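You operate a simulated robot arm through the tools that you are given. There is no shell and no other tool. Be economical: measure what you need, move in short steps, check, and stop when the job is done.

The job below is to be done with a simulated robot arm. You get a single attempt, and the scene is never put back.

TASK
Set the mill up for the load on the card and start it.
Fine: water and feed by the load chart, isolator on, then green button; wait until the pulp dial is in the green; leave the emergency stop out.

The check looks at the end state, three seconds after you hand in, the way a careful person would. Anything else that was tipped, shoved, dropped, spilled or broken makes it a failure.

THE ROBOT
A 6-joint arm with a two-finger parallel gripper, fixed in place. Base frame: the origin is at the foot of the arm, x ahead of it, y to its left, z up; the work surface is at about z = 0.95. Units: m, rad, N and s.
With the tool pointing down near the work surface it reaches from about 0.1 to 0.74 m from the base axis. Its first joint turns from -2.897 to 2.897 rad. Payload 3.91 kg.
The TCP is the grasp point between the finger pads, 0.03 m short of the fingertips. In the tool frame z runs along the fingers and y along their closing line. Largest opening 0.11 m; finger width 0.02, thickness 0.01; the body of the gripper, 0.048 by 0.112 m, starts 0.055 m behind the TCP.
Orientation is told as [roll, pitch, yaw] about the base's x, y, z axes, in that order, counted from this pose: with the fingers straight down and closing along the base's y, the tool's x points along the base's -x, its y along +y and its z along -z.

THE INTERFACE
- The arm moves only by the tool arm_command. Its argument "moves" is one flat list of numbers, 7 for each row, row after row: the turn, a rotation vector about the tool's x, y, z in units of 8 degrees (1.0 is 8 degrees), then the shift along the tool's x, y, z in units of 25 mm (1.0 is 25 mm), then the opening, from 0 (shut) to 1 (fully open). In form: [wx, wy, wz, x, y, z, claw, wx, wy, wz, x, y, z, claw, ...]. A call has 1 to 12 rows; each row shifts and turns the commanded pose from where the row before left it, along the tool's axes as they then stand. A call with a number of a shift or a turn outside -1 to 1 is refused whole. Each row takes 0.2 s and may step no farther than 0.05 m and 0.15 rad from the row before; otherwise, or with a gripper value out of range, the whole call is refused. Where a pose cannot be reached the arm comes as near as it can. A force on the tool above 60 N (or 10 N above the force at the start of the call, whichever is more), or a blocked arm, ends the call early, and 0.2 s more pass. The fingers move at their own pace (about 0.045 m/s each) and stop on an object; they squeeze with about 37 N. The grip force told is the motor's: it shows also when the fingers shut on nothing. Time passes only in rows, and 0.2 s behind the last, so rows that do not move let the fingers close. It gives the time, the measured TCP pose, the force on the tool (base axes), the opening and the grip force at its end, in the units of the frame above (readings bear some noise), with the torque about the TCP (base axes, N m) and any sound that the robot's microphone picked up.
- Cameras (640 x 400 px; columns grow to the right, rows downward): "scene" is fixed at [0.2195, -0.4939, 1.5602]; the picture's right is [0.91, -0.42, 0.00], its down [-0.25, -0.55, -0.79] and it looks along [0.33, 0.72, -0.61] (base axes); focal length 249 px, centre (320, 200). "wrist" rides on the gripper at [0.071, 0.022, -0.107] in the tool frame; the picture's right is [-0.29, 0.96, 0.00], its down [-0.76, -0.23, -0.61] and it looks along [-0.58, -0.18, 0.79] (tool axes); focal length 243 px, centre (320, 200).
- snapshot(camera): a new picture of that camera. No time passes.
- move_column(by): slides the trunk up (or, below 0, down) by that many m; the arm rides with it, the base frame stays. It gives what a move gives, with no picture.
- pixel_to_xyz(camera, pixels): there is no depth. For up to 12 entries [column, row, z] of the newest picture of that camera ("zoom" is the newest enlarged one), the place [x, y] in the base frame at which the ray of that pixel passes the height z, good to about 0.002 m, but the place of the scene camera against the robot may be out by one fixed shift of up to 0.012 m in any direction. No time passes.
- inspect(camera, box): a new picture of the part [left, top, right, bottom] of that camera's present view, enlarged. No time passes.
- job_done(): hands the job in; it is judged then, once.

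Go step by step. Measure first, check grasps and placings, and put right what went wrong. The budget is 80 turns and 34 pictures, counting those below and the enlarged ones. Unless the task says otherwise, let go and move clear before handing in, and close with one line.

The tools are called after "Emit:" as name(argument=value, ...) on one line, values as JSON. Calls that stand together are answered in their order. arm_command: Moves the arm, as the interface text tells. Its arguments: {"type":"object","properties":{"moves":{"type":"array","items":{"type":"number"}}},"required":["moves"]} The other tools are called the same way: move_column (by) slides the trunk up or down; snapshot (camera) takes a picture; pixel_to_xyz (camera, pixels) gives the place at which the rays of pixels pass given heights; inspect (camera, box) takes an enlarged picture of a part of a camera's view; job_done () hands the job in.

At the start:

```text
time: 0.0
eef_pos: [0.272, 0.2891, 1.3136]
tcp_rot: [-0.001, 0.0, 0.0]
force: [0.6, -0.1, 0.0]
moment: [0.0, -0.02, 0.04]
width: 0.11
finger_force: 0.0
trunk travel left (down, up): [-0.525, 0.065]
```

scene: 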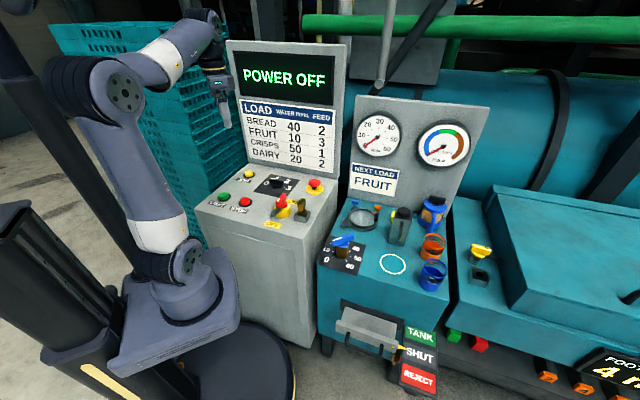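
wrist: 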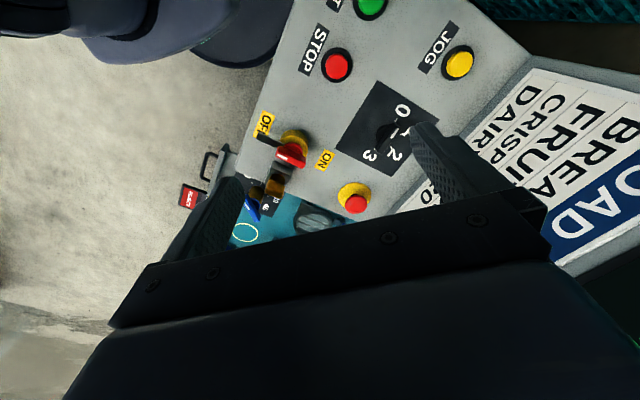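

The card (375,180) reads FRUIT and the chart row appears to be water 10, feed 3. I'll enlarge the chart, the panel and the water unit.

Emit:
inspect(camera="scene", box=[190, 90, 350, 190])

Emit:
inspect(camera="scene", box=[200, 160, 340, 248])

Emit:
inspect(camera="scene", box=[310, 180, 470, 280])

Emit:
inspect(camera="scene", box=[340, 90, 500, 190])

```text
4.00 times, centred on (270, 140) of scene
```

zoom: 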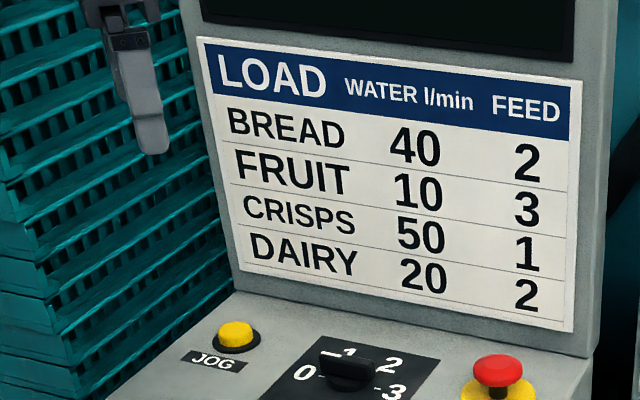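

```text
4.55 times, centred on (270, 204) of scene
```

zoom: 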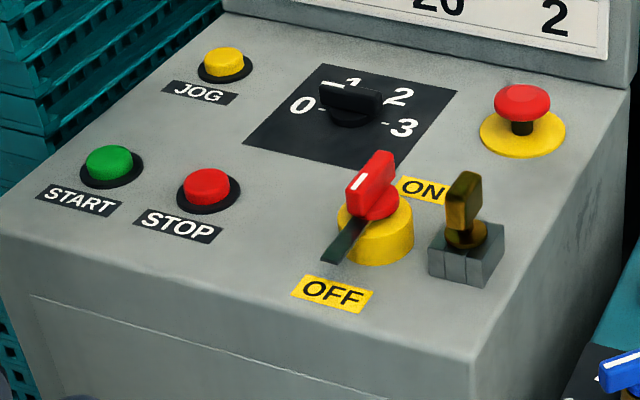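

```text
4.00 times, centred on (390, 230) of scene
```

zoom: 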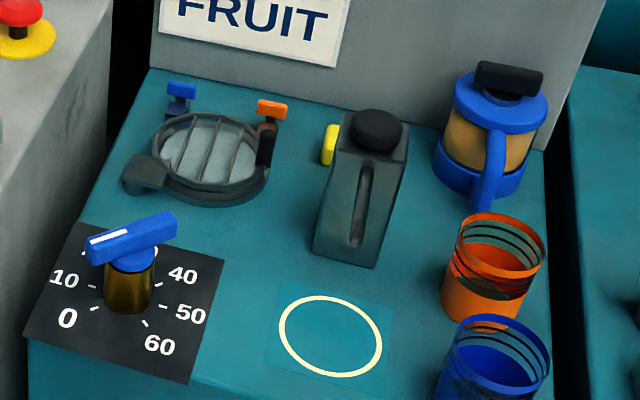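

```text
4.00 times, centred on (420, 140) of scene
```

zoom: 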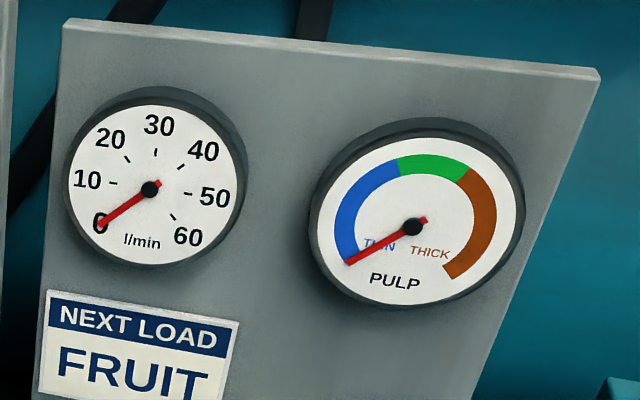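

Fruit needs water 10 and feed 3. The water knob seems to sit at 0, the isolator at OFF and the feed near 0 or 1. I'll triangulate the features using both cameras.

Emit:
pixel_to_xyz(camera="scene", pixels=[[245.2, 201.1, 0.95], [245.2, 201.1, 1.05], [249, 174.3, 0.95], [249, 174.3, 1.05], [314, 183, 0.95], [314, 183, 1.05], [276.6, 183, 0.95], [276.6, 183, 1.05], [223.9, 200, 0.95], [223.9, 200, 1.05]])

Emit:
pixel_to_xyz(camera="wrist", pixels=[[338, 65, 0.95], [338, 65, 1.05], [458, 62, 0.95], [458, 62, 1.05], [356, 203, 0.95], [356, 203, 1.05], [388, 133, 0.95], [388, 133, 1.05], [370, 4, 0.95], [370, 4, 1.05]])

Emit:
inspect(camera="wrist", box=[220, 100, 380, 200])

```text
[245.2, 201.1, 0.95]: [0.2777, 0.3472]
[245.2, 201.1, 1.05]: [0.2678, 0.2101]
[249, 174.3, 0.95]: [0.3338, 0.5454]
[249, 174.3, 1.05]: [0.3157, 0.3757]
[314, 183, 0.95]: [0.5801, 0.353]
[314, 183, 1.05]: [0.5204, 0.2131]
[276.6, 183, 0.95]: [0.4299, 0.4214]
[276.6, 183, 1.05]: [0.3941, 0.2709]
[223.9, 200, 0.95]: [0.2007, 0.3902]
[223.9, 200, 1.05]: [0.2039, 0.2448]
```

```text
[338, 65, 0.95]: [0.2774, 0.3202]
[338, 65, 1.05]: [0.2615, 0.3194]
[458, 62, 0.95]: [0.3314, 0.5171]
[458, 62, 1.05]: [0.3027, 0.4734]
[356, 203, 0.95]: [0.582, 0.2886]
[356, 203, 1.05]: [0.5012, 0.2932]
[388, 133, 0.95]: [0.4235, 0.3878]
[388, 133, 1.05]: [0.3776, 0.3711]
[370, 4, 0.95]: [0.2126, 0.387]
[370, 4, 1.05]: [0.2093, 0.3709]
```

```text
4.00 times, centred on (300, 150) of wrist
```

zoom: 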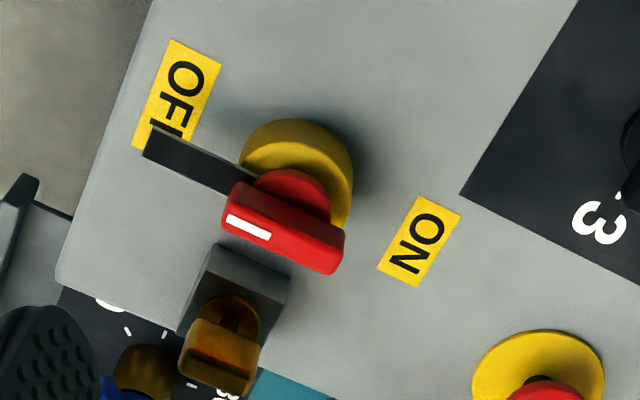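

The buttons sit at about z≈0.97, and the e-stop top is at about (0.55, 0.29, 0.995). A dark bar and a brass key-like item stand by the isolator, so I'll lower the arm for a closer look.

Emit:
arm_command(moves=[0, 0, 0, -0.2, 0, 0.9, 1, 0, 0, 0, -0.2, 0, 0.9, 1, 0, 0, 0, -0.2, 0, 0.9, 1, 0, 0, 0, -0.2, 0, 0.9, 1, 0, 0, 0, -0.2, 0, 0.9, 1, 0, 0, 0, -0.2, 0, 0.9, 1, 0, 0, 0, 0, 0, 0, 1])

Emit:
snapshot(camera="wrist")

```text
time: 1.6
eef_pos: [0.3012, 0.2922, 1.1768]
tcp_rot: [0.0, 0.0, 0.0]
force: [-0.4, -1.5, -0.1]
moment: [0.0, 0.02, -0.03]
width: 0.1099
finger_force: 0.1
trunk travel left (down, up): [-0.525, 0.065]
```

```text
26 pictures are left
```

wrist: 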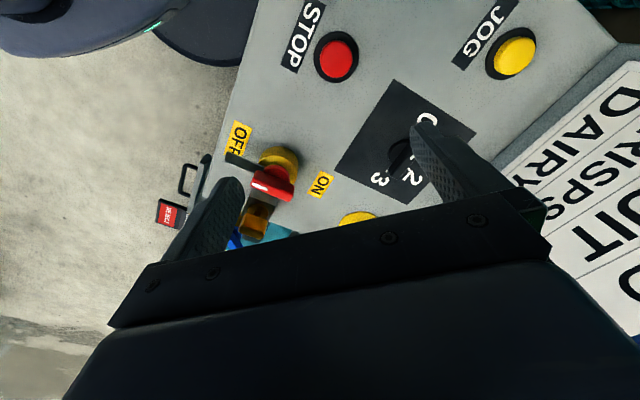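

The gripper hides the lower half of the view. I'll move forward and to the right so the isolator falls in the clear part.

Emit:
arm_command(moves=[0, 0, 0, -0.8, -0.6, 0, 1, 0, 0, 0, -0.8, -0.6, 0, 1, 0, 0, 0, -0.8, -0.6, 0, 1, 0, 0, 0, -0.8, -0.6, 0, 1, 0, 0, 0, -0.8, -0.6, 0, 1, 0, 0, 0, -0.8, -0.6, 0, 1, 0, 0, 0, 0, 0, 0, 1])

Emit:
snapshot(camera="wrist")

```text
time: 3.2
eef_pos: [0.4233, 0.1997, 1.1782]
tcp_rot: [-0.001, -0.001, 0.0]
force: [-0.3, -0.2, -1.1]
moment: [0.01, 0.01, 0.0]
width: 0.1103
finger_force: 0.2
trunk travel left (down, up): [-0.525, 0.065]
```

```text
25 pictures are left
```

wrist: 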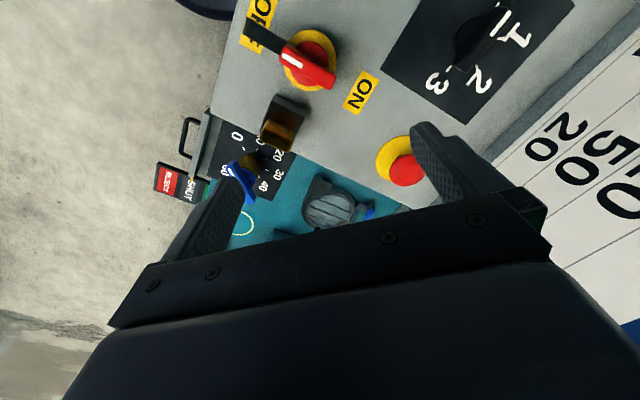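

Emit:
inspect(camera="wrist", box=[190, 0, 430, 150])

Emit:
pixel_to_xyz(camera="wrist", pixels=[[307, 58, 0.95], [307, 58, 1.0], [286, 110, 0.95], [286, 110, 1.0], [480, 38, 0.95], [480, 38, 0.98], [360, 93, 0.95], [260, 20, 0.95], [250, 160, 0.95], [250, 160, 0.9], [403, 165, 0.98]])

Emit:
pixel_to_xyz(camera="scene", pixels=[[281.6, 202, 0.95], [281.6, 202, 1.0], [302, 206, 0.95], [302, 206, 1.0], [292.5, 201.5, 0.95], [273, 225, 0.95], [342.5, 253, 0.95], [342.5, 253, 0.9], [342.5, 253, 0.85]])

```text
2.67 times, centred on (310, 75) of wrist
```

zoom: 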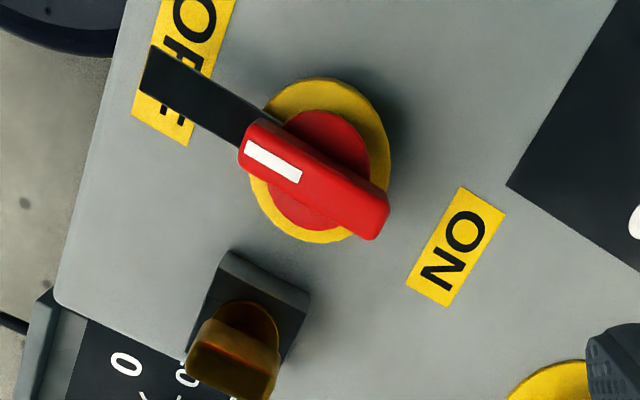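

```text
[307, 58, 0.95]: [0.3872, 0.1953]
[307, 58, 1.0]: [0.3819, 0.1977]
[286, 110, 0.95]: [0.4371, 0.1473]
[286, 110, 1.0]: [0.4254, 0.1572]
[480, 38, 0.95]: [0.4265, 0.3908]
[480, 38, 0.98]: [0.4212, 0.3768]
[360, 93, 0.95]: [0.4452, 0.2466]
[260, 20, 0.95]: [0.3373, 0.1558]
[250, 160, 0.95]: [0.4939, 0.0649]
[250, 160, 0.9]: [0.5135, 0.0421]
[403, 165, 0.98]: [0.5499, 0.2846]
```

```text
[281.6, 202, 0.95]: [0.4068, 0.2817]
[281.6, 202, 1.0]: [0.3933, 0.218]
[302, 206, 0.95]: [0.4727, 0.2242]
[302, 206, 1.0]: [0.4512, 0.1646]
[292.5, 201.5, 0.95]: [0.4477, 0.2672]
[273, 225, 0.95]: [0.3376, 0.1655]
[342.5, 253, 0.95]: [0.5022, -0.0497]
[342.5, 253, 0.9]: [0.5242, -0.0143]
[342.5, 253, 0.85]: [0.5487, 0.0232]
```

I need to know whether the dark bar is a lever on the isolator and how high it sits, so I'll triangulate its ends and the red handle ends.

Emit:
pixel_to_xyz(camera="wrist", pixels=[[247, 23, 0.95], [247, 23, 1.0], [281.5, 49, 0.95], [281.5, 49, 1.0], [330, 85, 0.95], [330, 85, 1.0], [282, 127, 0.95], [282, 127, 1.0]])

Emit:
pixel_to_xyz(camera="scene", pixels=[[272.2, 217, 0.95], [272.2, 217, 1.0], [277, 200, 0.95], [277, 200, 1.0], [284.5, 194, 0.95], [284.5, 194, 1.0], [302, 200, 0.95], [302, 200, 1.0]])

Emit:
inspect(camera="scene", box=[248, 180, 328, 230])

```text
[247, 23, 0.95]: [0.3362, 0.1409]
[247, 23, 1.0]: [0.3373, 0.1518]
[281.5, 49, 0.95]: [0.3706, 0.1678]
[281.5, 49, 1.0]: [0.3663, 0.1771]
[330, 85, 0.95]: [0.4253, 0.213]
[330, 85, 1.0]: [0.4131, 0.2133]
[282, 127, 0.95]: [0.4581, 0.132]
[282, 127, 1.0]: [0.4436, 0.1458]
```

```text
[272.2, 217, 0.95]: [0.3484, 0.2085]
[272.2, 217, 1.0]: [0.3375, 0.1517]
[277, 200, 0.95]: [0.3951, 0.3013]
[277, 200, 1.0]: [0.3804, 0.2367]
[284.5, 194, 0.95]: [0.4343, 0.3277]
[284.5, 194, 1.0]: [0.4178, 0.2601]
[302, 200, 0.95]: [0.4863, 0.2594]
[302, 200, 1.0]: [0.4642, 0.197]
```

```text
8.00 times, centred on (288, 205) of scene
```

zoom: 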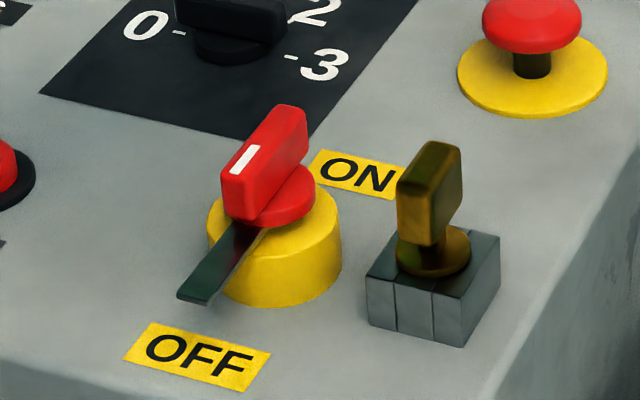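

The lever and red handle turn about a vertical axis at about (0.385, 0.197), with ON opposite OFF. The brass key could block a counter-clockwise sweep. Next I'll look at the feed knob from closer.

Emit:
arm_command(moves=[0, 0, 0, 0, 0.8, 0.1, 1, 0, 0, 0, 0, 0.8, 0.1, 1, 0, 0, 0, 0, 0.8, 0.1, 1, 0, 0, 0, 0, 0.8, 0.1, 1, 0, 0, 0, 0, 0.8, 0.1, 1, 0, 0, 0, 0, 0.8, 0.1, 1, 0, 0, 0, 0, 0.8, 0.1, 1, 0, 0, 0, 0, 0, 0, 1])

Emit:
inspect(camera="wrist", box=[160, 0, 480, 200])

```text
time: 5.0
eef_pos: [0.422, 0.3413, 1.1604]
tcp_rot: [0.001, 0.0, -0.001]
force: [0.0, -0.9, 0.2]
moment: [-0.02, 0.01, 0.0]
width: 0.1099
finger_force: 0.0
trunk travel left (down, up): [-0.525, 0.065]
```

```text
2.00 times, centred on (320, 100) of wrist
```

zoom: 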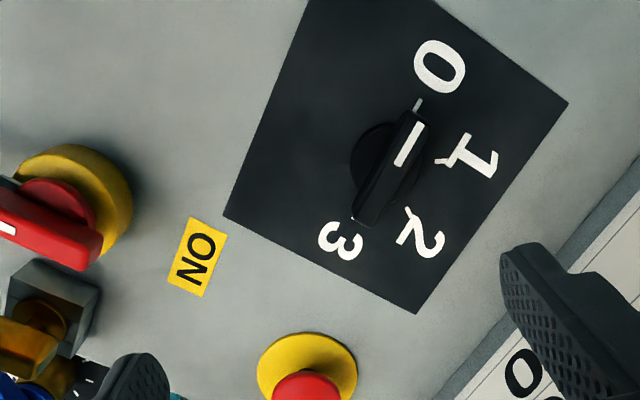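

The feed knob's white mark points at 0. I'll get the world positions of the ticks and the bar.

Emit:
pixel_to_xyz(camera="zoom", pixels=[[418, 103, 0.952], [445, 162, 0.952], [408, 211, 0.952], [353, 217, 0.952], [385, 167, 0.96], [416, 115, 0.98], [366, 222, 0.98], [391, 168, 0.98], [315, 385, 0.99], [510, 340, 0.952]])

```text
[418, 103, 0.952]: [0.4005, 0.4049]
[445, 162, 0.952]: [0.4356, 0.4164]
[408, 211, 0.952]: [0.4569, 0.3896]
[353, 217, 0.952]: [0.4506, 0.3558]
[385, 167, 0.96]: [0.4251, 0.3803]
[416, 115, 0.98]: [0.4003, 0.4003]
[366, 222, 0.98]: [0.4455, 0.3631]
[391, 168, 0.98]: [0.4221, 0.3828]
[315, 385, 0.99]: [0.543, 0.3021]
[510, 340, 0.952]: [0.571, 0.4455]
```

The knob centre is about (0.4245, 0.381). The ticks are 60° apart going clockwise, so 0 to 3 is a 180° clockwise turn. I'll line up above the knob with the fingers across its bar (yaw -45°).

Emit:
arm_command(moves=[0, 0, 0, -0.02, 0.4, 1, 0.5, 0, 0, 0, -0.02, 0.4, 1, 0.5, 0, 0, 0, -0.02, 0.4, 1, 0.5, 0, 0, 0, -0.02, 0.4, 1, 0.5, 0, 0, 1, 0, 0, 0, 0.5, 0, 0, 1, 0, 0, 0, 0.5, 0, 0, 1, 0, 0, 0, 0.5, 0, 0, 1, 0, 0, 0, 0.5, 0, 0, 1, 0, 0, 0, 0.5, 0, 0, 0.7, 0, 0, 0, 0.5, 0, 0, 0, 0, 0, 0, 0.5])

Emit:
snapshot(camera="wrist")

```text
time: 7.4
eef_pos: [0.4232, 0.3785, 1.06]
tcp_rot: [0.001, 0.001, -0.799]
force: [0.3, -0.2, -0.2]
moment: [-0.02, 0.03, 0.03]
width: 0.055
finger_force: 0.1
trunk travel left (down, up): [-0.525, 0.065]
```

```text
21 pictures are left
```

wrist: 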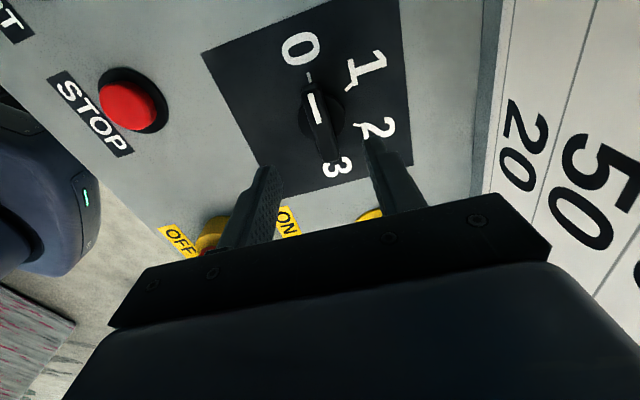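

The bar runs from (306,82) to (331,158), nearly between the fingers. I'll check its centre from this view.

Emit:
pixel_to_xyz(camera="wrist", pixels=[[306, 84, 0.98], [331, 157, 0.98], [318, 120, 0.98], [309, 76, 0.952], [335, 157, 0.952], [324, 110, 0.957]])

```text
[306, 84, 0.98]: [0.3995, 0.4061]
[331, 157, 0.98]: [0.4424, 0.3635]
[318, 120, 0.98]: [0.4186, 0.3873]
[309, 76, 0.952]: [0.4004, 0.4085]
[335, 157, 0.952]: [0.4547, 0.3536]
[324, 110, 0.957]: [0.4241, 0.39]
```

I'll shift slightly and descend to about TCP z 0.990, then check before closing.

Emit:
arm_command(moves=[0, 0, 0, 0.07, 0.1, 0.8, 0.5, 0, 0, 0, 0, 0, 0.8, 0.5, 0, 0, 0, 0, 0, 0.6, 0.5, 0, 0, 0, 0, 0, 0.5, 0.5, 0, 0, 0, 0, 0, 0, 0.5])

Emit:
inspect(camera="scene", box=[228, 145, 328, 208])

```text
time: 8.6
eef_pos: [0.4235, 0.3826, 0.9946]
tcp_rot: [-0.001, -0.002, -0.796]
force: [-0.2, -0.4, 0.0]
moment: [0.0, -0.02, -0.01]
width: 0.055
finger_force: 0.0
trunk travel left (down, up): [-0.525, 0.065]
```

```text
6.35 times, centred on (278, 176) of scene
```

zoom: 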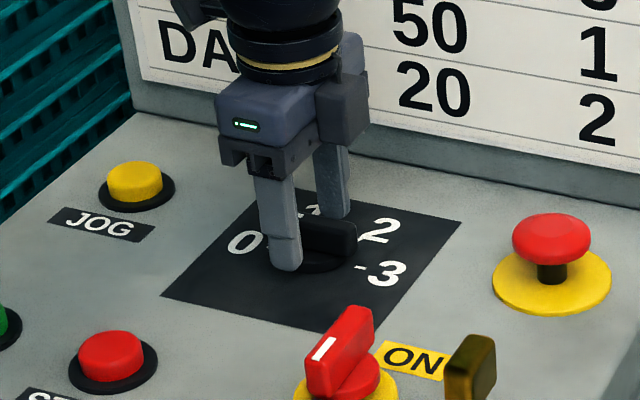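

The fingers straddle the bar. I'll close and start turning clockwise.

Emit:
arm_command(moves=[0, 0, 0, 0, 0, 0, 0, 0, 0, 0, 0, 0, 0, 0, 0, 0, 0, 0, 0, 0, 0, 0, 0, 0, 0, 0, 0, 0, 0, 0, 1, 0, 0, 0, 0, 0, 0, 1, 0, 0, 0, 0, 0, 0, 1, 0, 0, 0, 0, 0, 0, 1, 0, 0, 0, 0])

```text
time: 10.4
eef_pos: [0.4247, 0.3822, 0.9936]
tcp_rot: [0.0, 0.0, -1.356]
force: [-3.5, -2.9, -0.3]
moment: [0.46, 0.15, 0.01]
width: 0.0155
finger_force: 45.0
trunk travel left (down, up): [-0.525, 0.065]
```

The grip holds the 15.5 mm bar and it turned 32° easily. I'll continue turning.

Emit:
arm_command(moves=[0, 0, 1, 0, 0, 0, 0, 0, 0, 1, 0, 0, 0, 0, 0, 0, 1, 0, 0, 0, 0, 0, 0, 1, 0, 0, 0, 0, 0, 0, 1, 0, 0, 0, 0, 0, 0, 1, 0, 0, 0, 0, 0, 0, 1, 0, 0, 0, 0, 0, 0, 1, 0, 0, 0, 0, 0, 0, 1, 0, 0, 0, 0])

```text
time: 12.0
eef_pos: [0.4259, 0.3815, 0.9938]
tcp_rot: [-0.038, 0.005, -2.244]
force: [-27.1, 29.6, 0.6]
moment: [-0.17, 0.34, -0.04]
width: 0.0162
finger_force: 45.2
out of reach, approached as far as the arm can: row 7
trunk travel left (down, up): [-0.525, 0.065]
stopped in row 7: the force on the tool passed its limit at 76 N (the readings are from after the stop); the commanded pose is now the measured one
```

The wrist reached its limit at yaw -128°, so the knob has turned about 83°. I'll release, rise, swing back 180° and regrasp.

Emit:
arm_command(moves=[0, 0, 0, 0, 0, 0, 0.5, 0, 0, 0, 0, 0, 0, 0.5, 0, 0, 0, 0, 0, 0, 0.5, 0, 0, 0, 0, 0, -0.8, 0.5, 0, 0, 0, 0, 0, -0.8, 0.5, 0, 0, -1, 0, 0, 0, 0.5, 0, 0, -1, 0, 0, 0, 0.5, 0, 0, -1, 0, 0, 0, 0.5, 0, 0, -1, 0, 0, 0, 0.5, 0, 0, -1, 0, 0, 0, 0.5, 0, 0, -1, 0, 0, 0, 0.5])

Emit:
inspect(camera="scene", box=[228, 145, 328, 208])

```text
time: 14.4
eef_pos: [0.4314, 0.3754, 1.032]
tcp_rot: [-0.018, 0.029, -1.408]
force: [-0.1, 0.2, 0.3]
moment: [-0.01, 0.02, 0.01]
width: 0.0552
finger_force: 0.0
trunk travel left (down, up): [-0.525, 0.065]
```

```text
6.35 times, centred on (278, 176) of scene
```

zoom: 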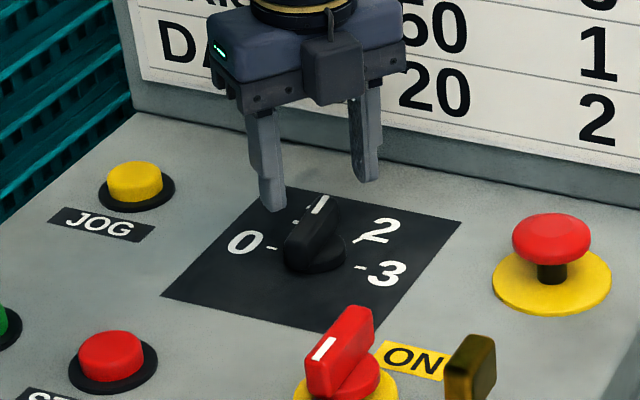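

The knob now points near 1 or a bit past it. I'll keep swinging back, then check its exact angle with the wrist camera.

Emit:
arm_command(moves=[0, 0, -1, 0, 0, 0, 0.5, 0, 0, -1, 0, 0, 0, 0.5, 0, 0, -1, 0, 0, 0, 0.5, 0, 0, -1, 0, 0, 0, 0.5, 0, 0, -1, 0, 0, 0, 0.5, 0, 0, -1, 0, 0, 0, 0.5, 0, 0, -1, 0, 0, 0, 0.5, 0, 0, -1, 0, 0, 0, 0.5, 0, 0, -1, 0, 0, 0, 0.5, 0, 0, -1, 0, 0, 0, 0.5, 0, 0, -1, 0, 0, -0.5, 0.5, 0, 0, 0, 0, 0, -0.5, 0.5])

Emit:
arm_command(moves=[0, 0, -1, 0, 0, 0, 0.5, 0, 0, -1, 0, 0, 0, 0.5, 0, 0, -1, 0, 0, 0, 0.5, 0, 0, -1, 0, 0, 0, 0.5, 0, 0, -1, 0, 0, 0, 0.5, 0, 0, -1, 0, 0, 0, 0.5, 0, 0, 0, 0, 0, 0, 0.5])

Emit:
snapshot(camera="wrist")

```text
time: 17.0
eef_pos: [0.4323, 0.3741, 1.0601]
tcp_rot: [0.029, 0.018, 0.129]
force: [-0.5, 0.1, 0.8]
moment: [-0.01, 0.0, 0.01]
width: 0.0548
finger_force: 0.0
trunk travel left (down, up): [-0.525, 0.065]
```

```text
time: 18.6
eef_pos: [0.4324, 0.3752, 1.0596]
tcp_rot: [0.033, -0.007, 0.967]
force: [0.3, -0.2, 1.0]
moment: [0.0, -0.02, 0.03]
width: 0.0549
finger_force: 0.1
trunk travel left (down, up): [-0.525, 0.065]
```

```text
18 pictures are left
```

wrist: 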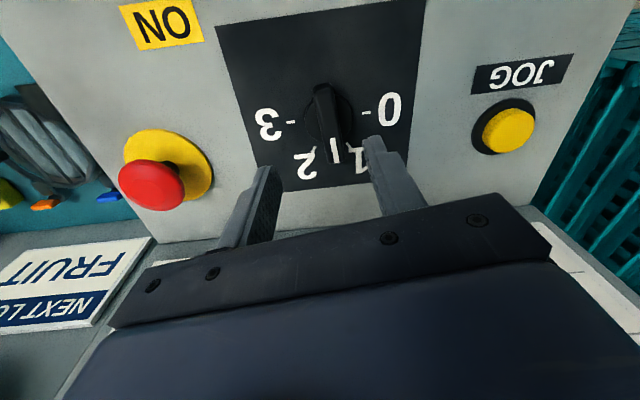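

The knob stays between 1 and 2 with no visible detent. I'll measure the bar.

Emit:
pixel_to_xyz(camera="wrist", pixels=[[320, 88, 0.98], [335, 160, 0.98], [291, 122, 0.952], [367, 111, 0.952], [325, 125, 0.957]])

```text
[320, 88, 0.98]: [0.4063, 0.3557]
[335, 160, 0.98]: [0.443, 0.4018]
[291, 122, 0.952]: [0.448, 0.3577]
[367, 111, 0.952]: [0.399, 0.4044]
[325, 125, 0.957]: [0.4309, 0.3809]
```

The bar is at 51.5° and its centre is about (0.4247, 0.379). I'll correct tilt, yaw and position, descend, close, then turn 6 rows of the roughly 96° needed.

Emit:
arm_command(moves=[0.24, 0.05, 0.49, 0, 0, 0, 0.5, 0, 0, 0, 0.05, 0.35, 0, 0.5, 0, 0, 0, 0, 0, 0.9, 0.5, 0, 0, 0, 0, 0, 0.9, 0.5, 0, 0, 0, 0, 0, 0.8, 0.5, 0, 0, 0, 0, 0, 0, 0.5, 0, 0, 0, 0, 0, 0, 0, 0, 0, 0, 0, 0, 0, 0, 0, 0, 0, 0, 0, 0, 0, 0, 0, 0, 0, 0, 0, 0])

```text
time: 20.8
eef_pos: [0.4226, 0.3807, 0.9927]
tcp_rot: [0.0, 0.002, 0.897]
force: [-7.3, 5.0, -1.8]
moment: [0.35, 0.15, -0.01]
width: 0.0159
finger_force: 45.1
trunk travel left (down, up): [-0.525, 0.065]
```

Gripped with the tool straight. Now I'll turn the remaining 95.5° clockwise.

Emit:
arm_command(moves=[0, 0, 1, 0, 0, 0, 0, 0, 0, 1, 0, 0, 0, 0, 0, 0, 1, 0, 0, 0, 0, 0, 0, 1, 0, 0, 0, 0, 0, 0, 1, 0, 0, 0, 0, 0, 0, 1, 0, 0, 0, 0, 0, 0, 1, 0, 0, 0, 0, 0, 0, 1, 0, 0, 0, 0, 0, 0, 1, 0, 0, 0, 0, 0, 0, 1, 0, 0, 0, 0, 0, 0, 1, 0, 0, 0, 0, 0, 0, 0.9, 0, 0, 0, 0])

Emit:
arm_command(moves=[0, 0, 0, 0, 0, 0, 0, 0, 0, 0, 0, 0, 0, 0, 0, 0, 0, 0, 0, 0, 0.5, 0, 0, 0, 0, 0, 0, 0.5, 0, 0, 0, 0, 0, 0, 0.5, 0, 0, 0, 0, 0, -0.9, 0.5, 0, 0, 0, 0, 0, -0.9, 0.5, 0, 0, 0, 0, 0, -0.9, 0.5, 0, 0, 0, 0, 0, 0, 0.5])

Emit:
snapshot(camera="wrist")

```text
time: 23.4
eef_pos: [0.4229, 0.3831, 0.9935]
tcp_rot: [0.0, -0.002, -0.767]
force: [-15.2, 30.2, -0.6]
moment: [0.42, 0.28, -0.04]
width: 0.0157
finger_force: 44.8
trunk travel left (down, up): [-0.525, 0.065]
```

```text
time: 25.4
eef_pos: [0.4246, 0.3806, 1.0611]
tcp_rot: [0.002, 0.0, -0.765]
force: [0.5, -1.2, -0.3]
moment: [-0.02, 0.0, 0.03]
width: 0.0548
finger_force: 0.1
trunk travel left (down, up): [-0.525, 0.065]
```

```text
17 pictures are left
```

wrist: 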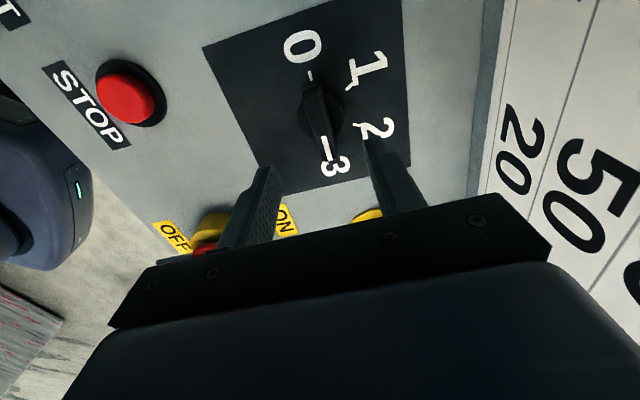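

Feed points at 3. Next is the water knob at about (0.54, 0.02), with its base near z≈0.85. I'll rise, unwind the yaw and move over it.

Emit:
arm_command(moves=[0, 0, -1, 0, 0, -0.5, 0.5, 0, 0, -1, 0, 0, -0.5, 0.5, 0, 0, -1, 0, 0, -0.5, 0.5, 0, 0, -1, 0, 0, -0.5, 0.5, 0, 0, -1, 0, 0, -0.5, 0.5, 0, 0, -0.48, 0, 0, -0.5, 0.5, 0, 0, 0, -0.2, -1, 0, 0.5, 0, 0, 0, -0.2, -1, 0, 0.5, 0, 0, 0, -0.2, -1, 0, 0.5, 0, 0, 0, -0.2, -1, 0, 0.5, 0, 0, 0, -0.2, -1, 0, 0.5, 0, 0, 0, -0.2, -1, 0, 0.5])

Emit:
arm_command(moves=[0, 0, 0, -0.2, -1, 0, 0.5, 0, 0, 0, -0.2, -1, 0, 0.5, 0, 0, 0, -0.2, -1, 0, 0.5, 0, 0, 0, -0.2, -1, 0, 0.5, 0, 0, 0, -0.2, -1, 0, 0.5, 0, 0, 0, -0.2, -1, 0, 0.5, 0, 0, 0, 0, 0, 0.8, 0.5, 0, 0, 0, 0, 0, 0.8, 0.5, 0, 0, 0, 0, 0, 0, 0.5])

Emit:
snapshot(camera="wrist")

```text
time: 28.0
eef_pos: [0.4569, 0.2296, 1.135]
tcp_rot: [0.0, 0.001, -0.001]
force: [0.0, -0.1, -1.1]
moment: [-0.02, 0.03, 0.02]
width: 0.0554
finger_force: 0.0
trunk travel left (down, up): [-0.525, 0.065]
```

```text
time: 30.0
eef_pos: [0.4849, 0.0798, 1.0952]
tcp_rot: [-0.001, 0.0, 0.0]
force: [-0.8, -0.1, 0.2]
moment: [-0.02, 0.0, 0.01]
width: 0.0551
finger_force: 0.0
trunk travel left (down, up): [-0.525, 0.065]
```

```text
16 pictures are left
```

wrist: 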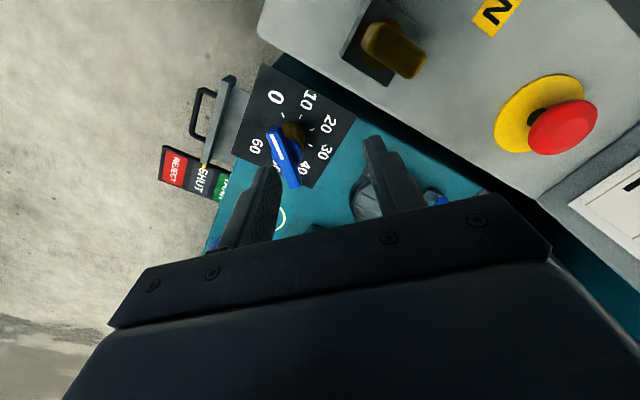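

The water mark points near 0. I'll zoom in and measure its ticks, handle and clearance to the cabinet and brass key.

Emit:
inspect(camera="wrist", box=[220, 20, 444, 160])

```text
2.86 times, centred on (332, 90) of wrist
```

zoom: 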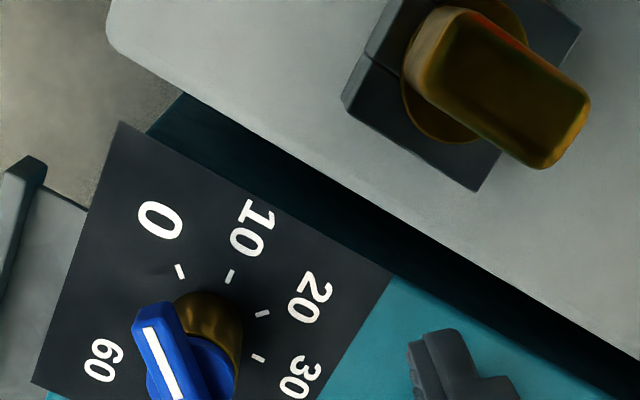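

Emit:
pixel_to_xyz(camera="zoom", pixels=[[180, 271, 0.85], [180, 271, 0.88], [230, 276, 0.85], [263, 313, 0.85], [258, 358, 0.85], [150, 312, 0.9], [150, 312, 0.93], [545, 160, 1.03], [480, 190, 0.98]])

Emit:
pixel_to_xyz(camera="scene", pixels=[[333.75, 257, 0.85], [333.75, 257, 0.88], [332.5, 251.75, 0.85], [351.25, 256.75, 0.85], [346.25, 260.75, 0.85], [349.5, 251.25, 0.85], [332.5, 241, 0.9], [332.5, 241, 0.93]])

Emit:
pixel_to_xyz(camera="wrist", pixels=[[271, 128, 0.9], [297, 185, 0.9], [271, 128, 0.92], [297, 185, 0.92]])

```text
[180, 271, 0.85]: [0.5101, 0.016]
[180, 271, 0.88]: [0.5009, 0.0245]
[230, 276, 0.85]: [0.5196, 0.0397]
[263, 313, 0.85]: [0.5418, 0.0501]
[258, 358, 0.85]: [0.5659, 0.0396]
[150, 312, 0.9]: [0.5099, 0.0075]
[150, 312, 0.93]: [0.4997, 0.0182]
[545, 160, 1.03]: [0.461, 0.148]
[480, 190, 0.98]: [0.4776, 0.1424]
```

```text
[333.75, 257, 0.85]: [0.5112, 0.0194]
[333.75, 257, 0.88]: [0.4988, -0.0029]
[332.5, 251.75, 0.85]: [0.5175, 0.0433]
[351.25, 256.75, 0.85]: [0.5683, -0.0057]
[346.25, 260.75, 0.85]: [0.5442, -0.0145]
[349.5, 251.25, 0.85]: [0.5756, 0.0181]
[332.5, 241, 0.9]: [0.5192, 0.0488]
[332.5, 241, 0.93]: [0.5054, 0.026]
```

```text
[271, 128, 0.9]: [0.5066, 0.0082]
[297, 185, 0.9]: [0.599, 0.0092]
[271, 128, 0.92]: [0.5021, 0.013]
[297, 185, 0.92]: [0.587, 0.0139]
```

The water ticks are 45° apart around (0.543, 0.0175). The handle lies along x at about z 0.935 with its mark on 0, so 10 is 45° clockwise. I'll move over it and descend with the fingers closing along y.

Emit:
arm_command(moves=[0, 0, 0, -0.75, -0.83, 0, 0.4, 0, 0, 0, -0.75, -0.83, 0, 0.4, 0, 0, 0, -0.75, -0.83, 0, 0.4, 0, 0, 0, 0, 0, 0.9, 0.4, 0, 0, 0, 0, 0, 0.9, 0.4, 0, 0, 0, 0, 0, 0.9, 0.4, 0, 0, 0, 0, 0, 0.9, 0.4, 0, 0, 0, 0, 0, 0, 0.4])

Emit:
snapshot(camera="wrist")

Emit:
inspect(camera="scene", box=[300, 195, 396, 255])

```text
time: 31.8
eef_pos: [0.5401, 0.016, 1.0058]
tcp_rot: [0.001, 0.0, -0.001]
force: [0.2, -0.3, -0.7]
moment: [0.0, 0.01, 0.03]
width: 0.044
finger_force: 0.1
trunk travel left (down, up): [-0.525, 0.065]
```

```text
14 pictures are left
```

wrist: 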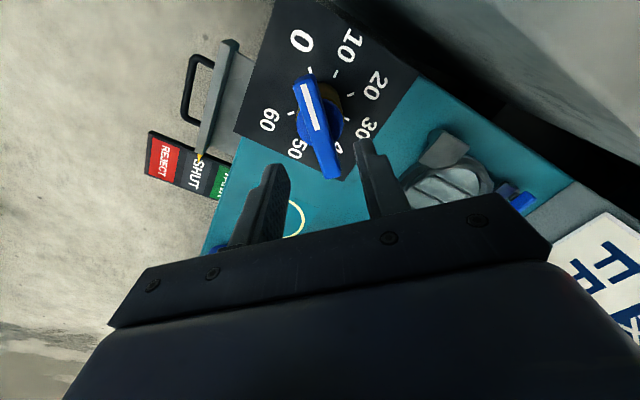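

```text
6.67 times, centred on (348, 225) of scene
```

zoom: 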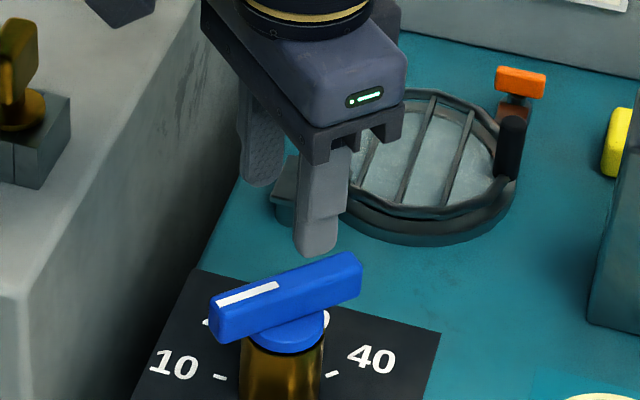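

Aligned over the handle. I'll descend, close and turn 45° clockwise.

Emit:
arm_command(moves=[0, 0, 0, -0.05, 0.05, 0.9, 0.4, 0, 0, 0, 0, 0, 0.9, 0.4, 0, 0, 0, 0, 0, 0.7, 0.4, 0, 0, 0, 0, 0, 0, 0.4, 0, 0, 0, 0, 0, 0, 0, 0, 0, 0, 0, 0, 0, 0, 0, 0, 0, 0, 0, 0, 0, 0, 0, 0, 0, 0, 0, 0])

```text
time: 33.6
eef_pos: [0.5412, 0.0136, 0.9426]
tcp_rot: [0.001, -0.001, -0.002]
force: [0.6, -17.2, -4.2]
moment: [-0.46, -0.58, -0.07]
width: 0.0168
finger_force: 45.4
trunk travel left (down, up): [-0.525, 0.065]
```

Gripped with 17 N sideways, so the true centre is y≈0.0135. I'll relieve that offset and turn 45° clockwise.

Emit:
arm_command(moves=[0, 0, 0, 0, -0.14, 0, 0, 0, 0, 1, 0, 0, 0, 0, 0, 0, 1, 0, 0, 0, 0, 0, 0, 1, 0, 0, 0, 0, 0, 0, 1, 0, 0, 0, 0, 0, 0, 1, 0, 0, 0, 0, 0, 0, 0.63, 0, 0, 0, 0, 0, 0, 0, 0, 0, 0, 0])

Emit:
inspect(camera="scene", box=[310, 100, 470, 280])

```text
time: 35.4
eef_pos: [0.5416, 0.0173, 0.9421]
tcp_rot: [-0.003, 0.002, -0.789]
force: [-7.3, 30.9, -18.5]
moment: [1.28, 0.6, 0.07]
width: 0.0168
finger_force: 44.8
trunk travel left (down, up): [-0.525, 0.065]
```

```text
2.22 times, centred on (390, 190) of scene
```

zoom: 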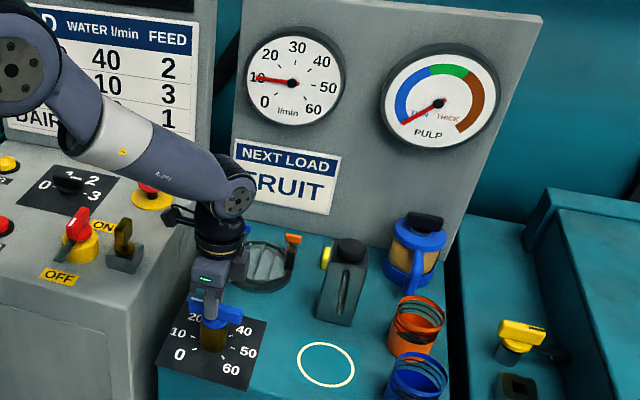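

The flow gauge shows 10. I'll relieve the side force, release, rise, then look at the knob.

Emit:
arm_command(moves=[0, 0, 0, 0.1, 0.1, 0, 0, 0, 0, 0, 0, 0, 0, 0.4, 0, 0, 0, 0, 0, 0, 0.4, 0, 0, 0, 0, 0, 0, 0.4, 0, 0, 0, 0, 0, -0.9, 0.4, 0, 0, 0, 0, 0, -0.9, 0.4, 0, 0, 0, 0, 0, -0.9, 0.4, 0, 0, 0, 0, 0, -0.9, 0.4, 0, 0, 0, 0, 0, -0.9, 0.4, 0, 0, 0, 0, 0, -0.9, 0.4, 0, 0, 0, 0, 0, -0.9, 0.4])

Emit:
inspect(camera="scene", box=[320, 100, 480, 280])

```text
time: 37.8
eef_pos: [0.5412, 0.0185, 1.1011]
tcp_rot: [0.0, 0.001, -0.786]
force: [0.3, 0.7, 0.1]
moment: [0.01, 0.01, -0.01]
width: 0.0438
finger_force: 0.0
trunk travel left (down, up): [-0.525, 0.065]
```

```text
2.22 times, centred on (400, 190) of scene
```

zoom: 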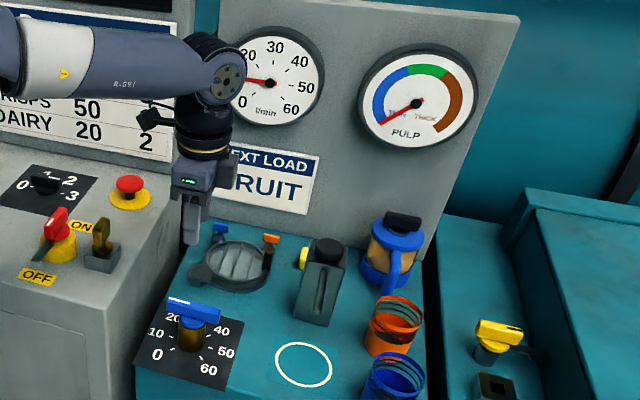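

Water reads 10 and the knob mark sits at 10. Now I'll move over the isolator with yaw +40° so the fingers lie across its handle.

Emit:
arm_command(moves=[0, 0, 0, 0.946, 0.064, -0.1, 0.4, 0, 0, 0, 0.946, 0.064, -0.1, 0.4, 0, 0, 0, 0.946, 0.064, 0, 0.4, 0, 0, 0, 0.946, 0.064, 0, 0.4, 0, 0, 0, 0.946, 0.064, 0, 0.4, 0, 0, 0, 0.946, 0.064, 0, 0.4, 0, 0, 0, 0.946, 0.064, 0, 0.4, 0, 0, 0, 0.946, 0.064, 0, 0.4, 0, 0, 0, 0.946, 0.064, 0, 0.4, 0, 0, 0, 0.946, 0.064, 0, 0.4])

Emit:
arm_command(moves=[0, 0, -1, 0, 0, 0, 0.4, 0, 0, -1, 0, 0, 0, 0.4, 0, 0, -1, 0, 0, 0, 0.4, 0, 0, -1, 0, 0, 0, 0.4, 0, 0, -1, 0, 0, 0, 0.4, 0, 0, -1, 0, 0, 0, 0.4, 0, 0, -1, 0, 0, 0, 0.4, 0, 0, -1, 0, 0, 0, 0.4, 0, 0, -1, 0, 0, 0, 0.4, 0, 0, -1, 0, 0, 0, 0.4, 0, 0, -0.6, 0, 0, 0, 0.4, 0, 0, 0, 0, 0, 0, 0.4])

Emit:
snapshot(camera="wrist")

```text
time: 40.0
eef_pos: [0.3853, 0.1985, 1.1054]
tcp_rot: [0.001, 0.0, -0.788]
force: [-0.7, 0.1, 0.6]
moment: [-0.01, -0.02, -0.01]
width: 0.044
finger_force: 0.1
trunk travel left (down, up): [-0.525, 0.065]
```

```text
time: 42.6
eef_pos: [0.3861, 0.1955, 1.106]
tcp_rot: [0.001, 0.001, 0.694]
force: [0.8, 0.1, -0.6]
moment: [0.03, -0.01, 0.03]
width: 0.0439
finger_force: 0.1
trunk travel left (down, up): [-0.525, 0.065]
```

```text
10 pictures are left
```

wrist: 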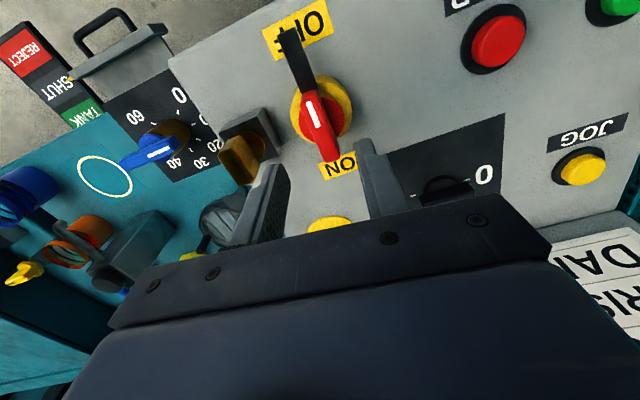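

The handle runs from (308,92) to (331,158) with the lever end at (290,32). I'll measure them.

Emit:
pixel_to_xyz(camera="wrist", pixels=[[308, 93, 1.035], [331, 158, 1.035], [290, 32, 1.0], [304, 85, 1.0], [311, 115, 1.04], [322, 100, 0.985], [266, 175, 1.03], [240, 145, 1.03]])

```text
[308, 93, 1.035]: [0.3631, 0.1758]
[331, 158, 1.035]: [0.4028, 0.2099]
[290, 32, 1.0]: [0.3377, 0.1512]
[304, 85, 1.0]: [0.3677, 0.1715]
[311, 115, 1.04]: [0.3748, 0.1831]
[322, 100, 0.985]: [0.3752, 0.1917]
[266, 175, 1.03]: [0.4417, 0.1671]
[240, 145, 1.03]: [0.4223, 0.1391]
```

The handle lies at 40.6° with its centre at (0.383, 0.193), matching the tool yaw. I'll descend, close, then turn clockwise away from the brass key.

Emit:
arm_command(moves=[0, 0, 0, 0.16, 0, 0.9, 0.4, 0, 0, 0, 0, 0, 0.9, 0.4, 0, 0, 0, 0, 0, 0.76, 0.4, 0, 0, 0, 0, 0, 0, 0.4, 0, 0, 0, 0, 0, 0, 0, 0, 0, 0, 0, 0, 0, 0, 0, 0, 0, 0, 0, 0, 0, 0, 0, 0, 0, 0, 0, 0])

Emit:
arm_command(moves=[0, 0, 1, 0, 0, 0, 0, 0, 0, 1, 0, 0, 0, 0, 0, 0, 1, 0, 0, 0, 0, 0, 0, 1, 0, 0, 0, 0])

```text
time: 44.4
eef_pos: [0.3845, 0.1937, 1.0431]
tcp_rot: [0.0, -0.001, 0.697]
force: [1.0, -0.5, -3.6]
moment: [0.14, -0.16, 0.7]
width: 0.0172
finger_force: 45.2
trunk travel left (down, up): [-0.525, 0.065]
```

```text
time: 45.4
eef_pos: [0.384, 0.1932, 1.0431]
tcp_rot: [0.0, 0.001, 0.136]
force: [1.5, 1.3, 1.5]
moment: [-0.15, 0.32, 1.87]
width: 0.0337
finger_force: 44.8
trunk travel left (down, up): [-0.525, 0.065]
```

The opening grew to 34 mm with 1.9 N m of torque, so the fingers slipped and clockwise is against a stop. I'll turn back and test counter-clockwise gently.

Emit:
arm_command(moves=[0, 0, -1, 0, 0, 0, 0, 0, 0, -1, 0, 0, 0, 0, 0, 0, -1, 0, 0, 0, 0, 0, 0, -1, 0, 0, 0, 0, 0, 0, -1, 0, 0, 0, 0, 0, 0, -1, 0, 0, 0, 0])

Emit:
inspect(camera="scene", box=[238, 170, 334, 230])

```text
time: 46.8
eef_pos: [0.3851, 0.1906, 1.0425]
tcp_rot: [-0.001, 0.001, 0.973]
force: [2.2, -7.1, -0.5]
moment: [0.64, -0.58, -0.05]
width: 0.016
finger_force: 45.1
trunk travel left (down, up): [-0.525, 0.065]
```

```text
6.67 times, centred on (286, 200) of scene
```

zoom: 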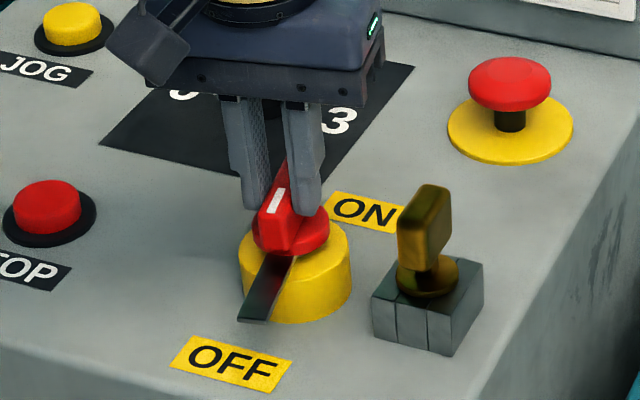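

The handle turns counter-clockwise and has moved 16°. I'll carry on in small steps and check before the lever nears the brass key.

Emit:
arm_command(moves=[0, 0, -1, 0, 0, 0, 0, 0, 0, -1, 0, 0, 0, 0, 0, 0, -1, 0, 0, 0, 0, 0, 0, -1, 0, 0, 0, 0, 0, 0, -1, 0, 0, 0, 0])

Emit:
snapshot(camera="scene")

```text
time: 48.0
eef_pos: [0.3899, 0.1912, 1.0415]
tcp_rot: [-0.007, -0.001, 1.674]
force: [38.8, -18.1, 3.9]
moment: [0.24, -0.75, -0.28]
width: 0.0159
finger_force: 45.0
trunk travel left (down, up): [-0.525, 0.065]
```

```text
8 pictures are left
```

scene: 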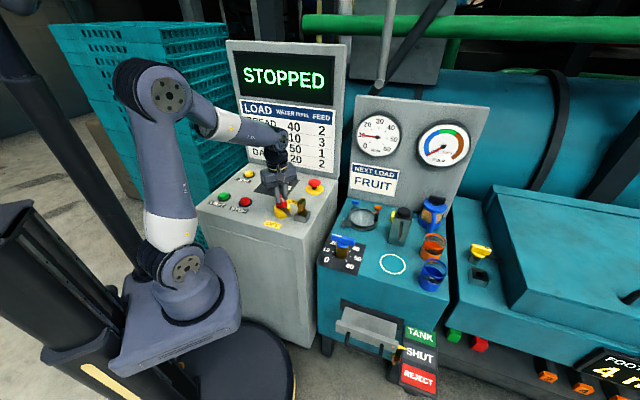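

The display now reads STOPPED, so power is on. I'll zoom in on the lever before turning it fully to its stop.

Emit:
inspect(camera="scene", box=[254, 180, 334, 230])

```text
8.00 times, centred on (294, 205) of scene
```

zoom: 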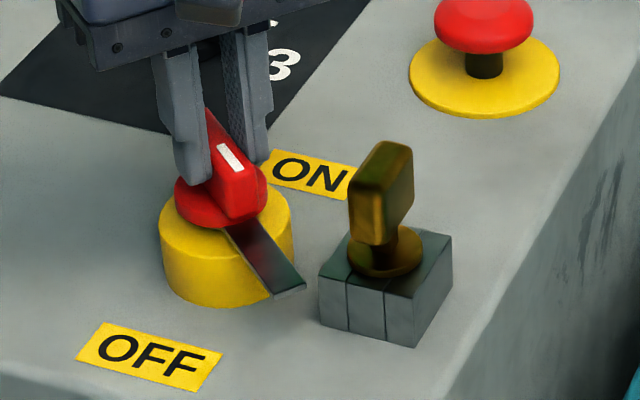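

The lever tip is still about 2 cm from the brass key. I'll take one more small step for margin, relieving the side force.

Emit:
arm_command(moves=[0, 0, 0, 0.08, -0.15, 0, 0, 0, 0, -0.5, 0, 0, 0, 0, 0, 0, -0.5, 0, 0, 0, 0, 0, 0, 0, 0, 0, 0, 0])

```text
time: 49.0
eef_pos: [0.39, 0.1921, 1.042]
tcp_rot: [-0.002, 0.0, 1.813]
force: [28.4, -8.5, 11.2]
moment: [-0.45, -0.59, -0.2]
width: 0.0155
finger_force: 44.8
trunk travel left (down, up): [-0.525, 0.065]
```

It still turns freely. A wrist picture will show the lever's gap to the block.

Emit:
inspect(camera="wrist", box=[160, 0, 480, 200])

```text
2.00 times, centred on (320, 100) of wrist
```

zoom: 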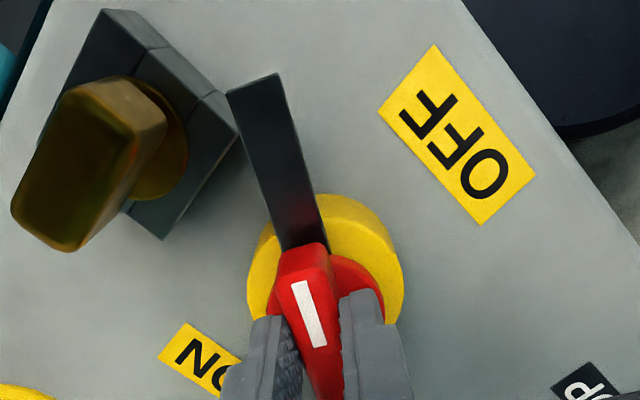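

Emit:
pixel_to_xyz(camera="zoom", pixels=[[237, 130, 0.98], [162, 240, 0.955], [237, 130, 0.955], [227, 93, 1.0], [278, 73, 1.0], [185, 150, 0.985], [340, 230, 0.985], [100, 10, 0.98], [165, 105, 1.03], [70, 250, 1.03], [125, 210, 0.98]])

```text
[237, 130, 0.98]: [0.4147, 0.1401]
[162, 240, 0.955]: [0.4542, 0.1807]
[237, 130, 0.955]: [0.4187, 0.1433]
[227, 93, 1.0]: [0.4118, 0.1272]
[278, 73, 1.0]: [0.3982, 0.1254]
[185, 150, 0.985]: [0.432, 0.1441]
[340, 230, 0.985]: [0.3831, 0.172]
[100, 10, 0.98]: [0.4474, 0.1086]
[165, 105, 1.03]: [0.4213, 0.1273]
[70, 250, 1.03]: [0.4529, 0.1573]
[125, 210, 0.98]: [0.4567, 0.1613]
```

The lever is at 285°, still clear of the block edge at about 295°, and power is on, so going further only risks hitting the brass key. I'll release, rise and head for the START button.

Emit:
arm_command(moves=[0, 0, 0, 0, 0, 0, 0.35, 0, 0, 0, 0, 0, 0, 0.35, 0, 0, 0, 0, 0, 0, 0.35, 0, 0, 0, 0, 0, -0.9, 0.35, 0, 0, 0, 0, 0, -0.9, 0.35, 0, 0, 0, 0, 0, -0.9, 0.35, 0, 0, 1, 0, 0, 0, 0.35, 0, 0, 1, 0, 0, 0, 0.35, 0, 0, 1, 0, 0, 0, 0.35, 0, 0, 1, 0, 0, 0, 0.35, 0, 0, 1, 0, 0, 0, 0.35, 0, 0, 1, 0, 0, 0, 0])

Emit:
arm_command(moves=[0, 0, 1, 0, 0, 0, 0, 0, 0, 1, 0, 0, 0, 0, 0, 0, 1, 0, 0, 0, 0, 0, 0, 1, 0, 0, 0, 0, 0, 0, 1, 0, 0, 0, 0, 0, 0, 1, 0, 0, 0, 0, 0, 0, 1, 0, 0, 0, 0, 0, 0, 0, 0.6, 0.9, 0, 0, 0, 0, 0, 0.6, 0.9, 0, 0, 0, 0, 0, 0.6, 0.9, 0, 0, 0, 0, 0, 0.6, 0.9, 0, 0, 0, 0, 0, 0, 0, 0, 0])

Emit:
snapshot(camera="scene")

```text
time: 51.6
eef_pos: [0.3878, 0.1925, 1.1102]
tcp_rot: [0.0, -0.002, 0.969]
force: [-0.4, 0.2, 0.2]
moment: [-0.01, 0.05, 0.01]
width: 0.0035
finger_force: 0.1
trunk travel left (down, up): [-0.525, 0.065]
```

```text
time: 54.2
eef_pos: [0.3284, 0.2825, 1.1076]
tcp_rot: [0.0, 0.0, -0.006]
force: [0.0, -0.3, -0.7]
moment: [0.0, -0.02, -0.03]
width: 0.0
finger_force: 37.1
trunk travel left (down, up): [-0.525, 0.065]
```

```text
5 pictures are left
```

scene: 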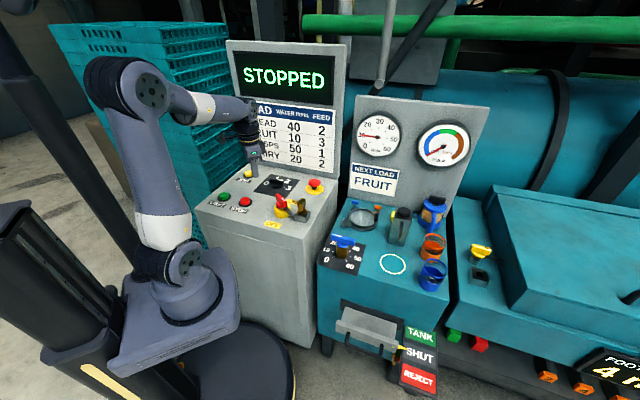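

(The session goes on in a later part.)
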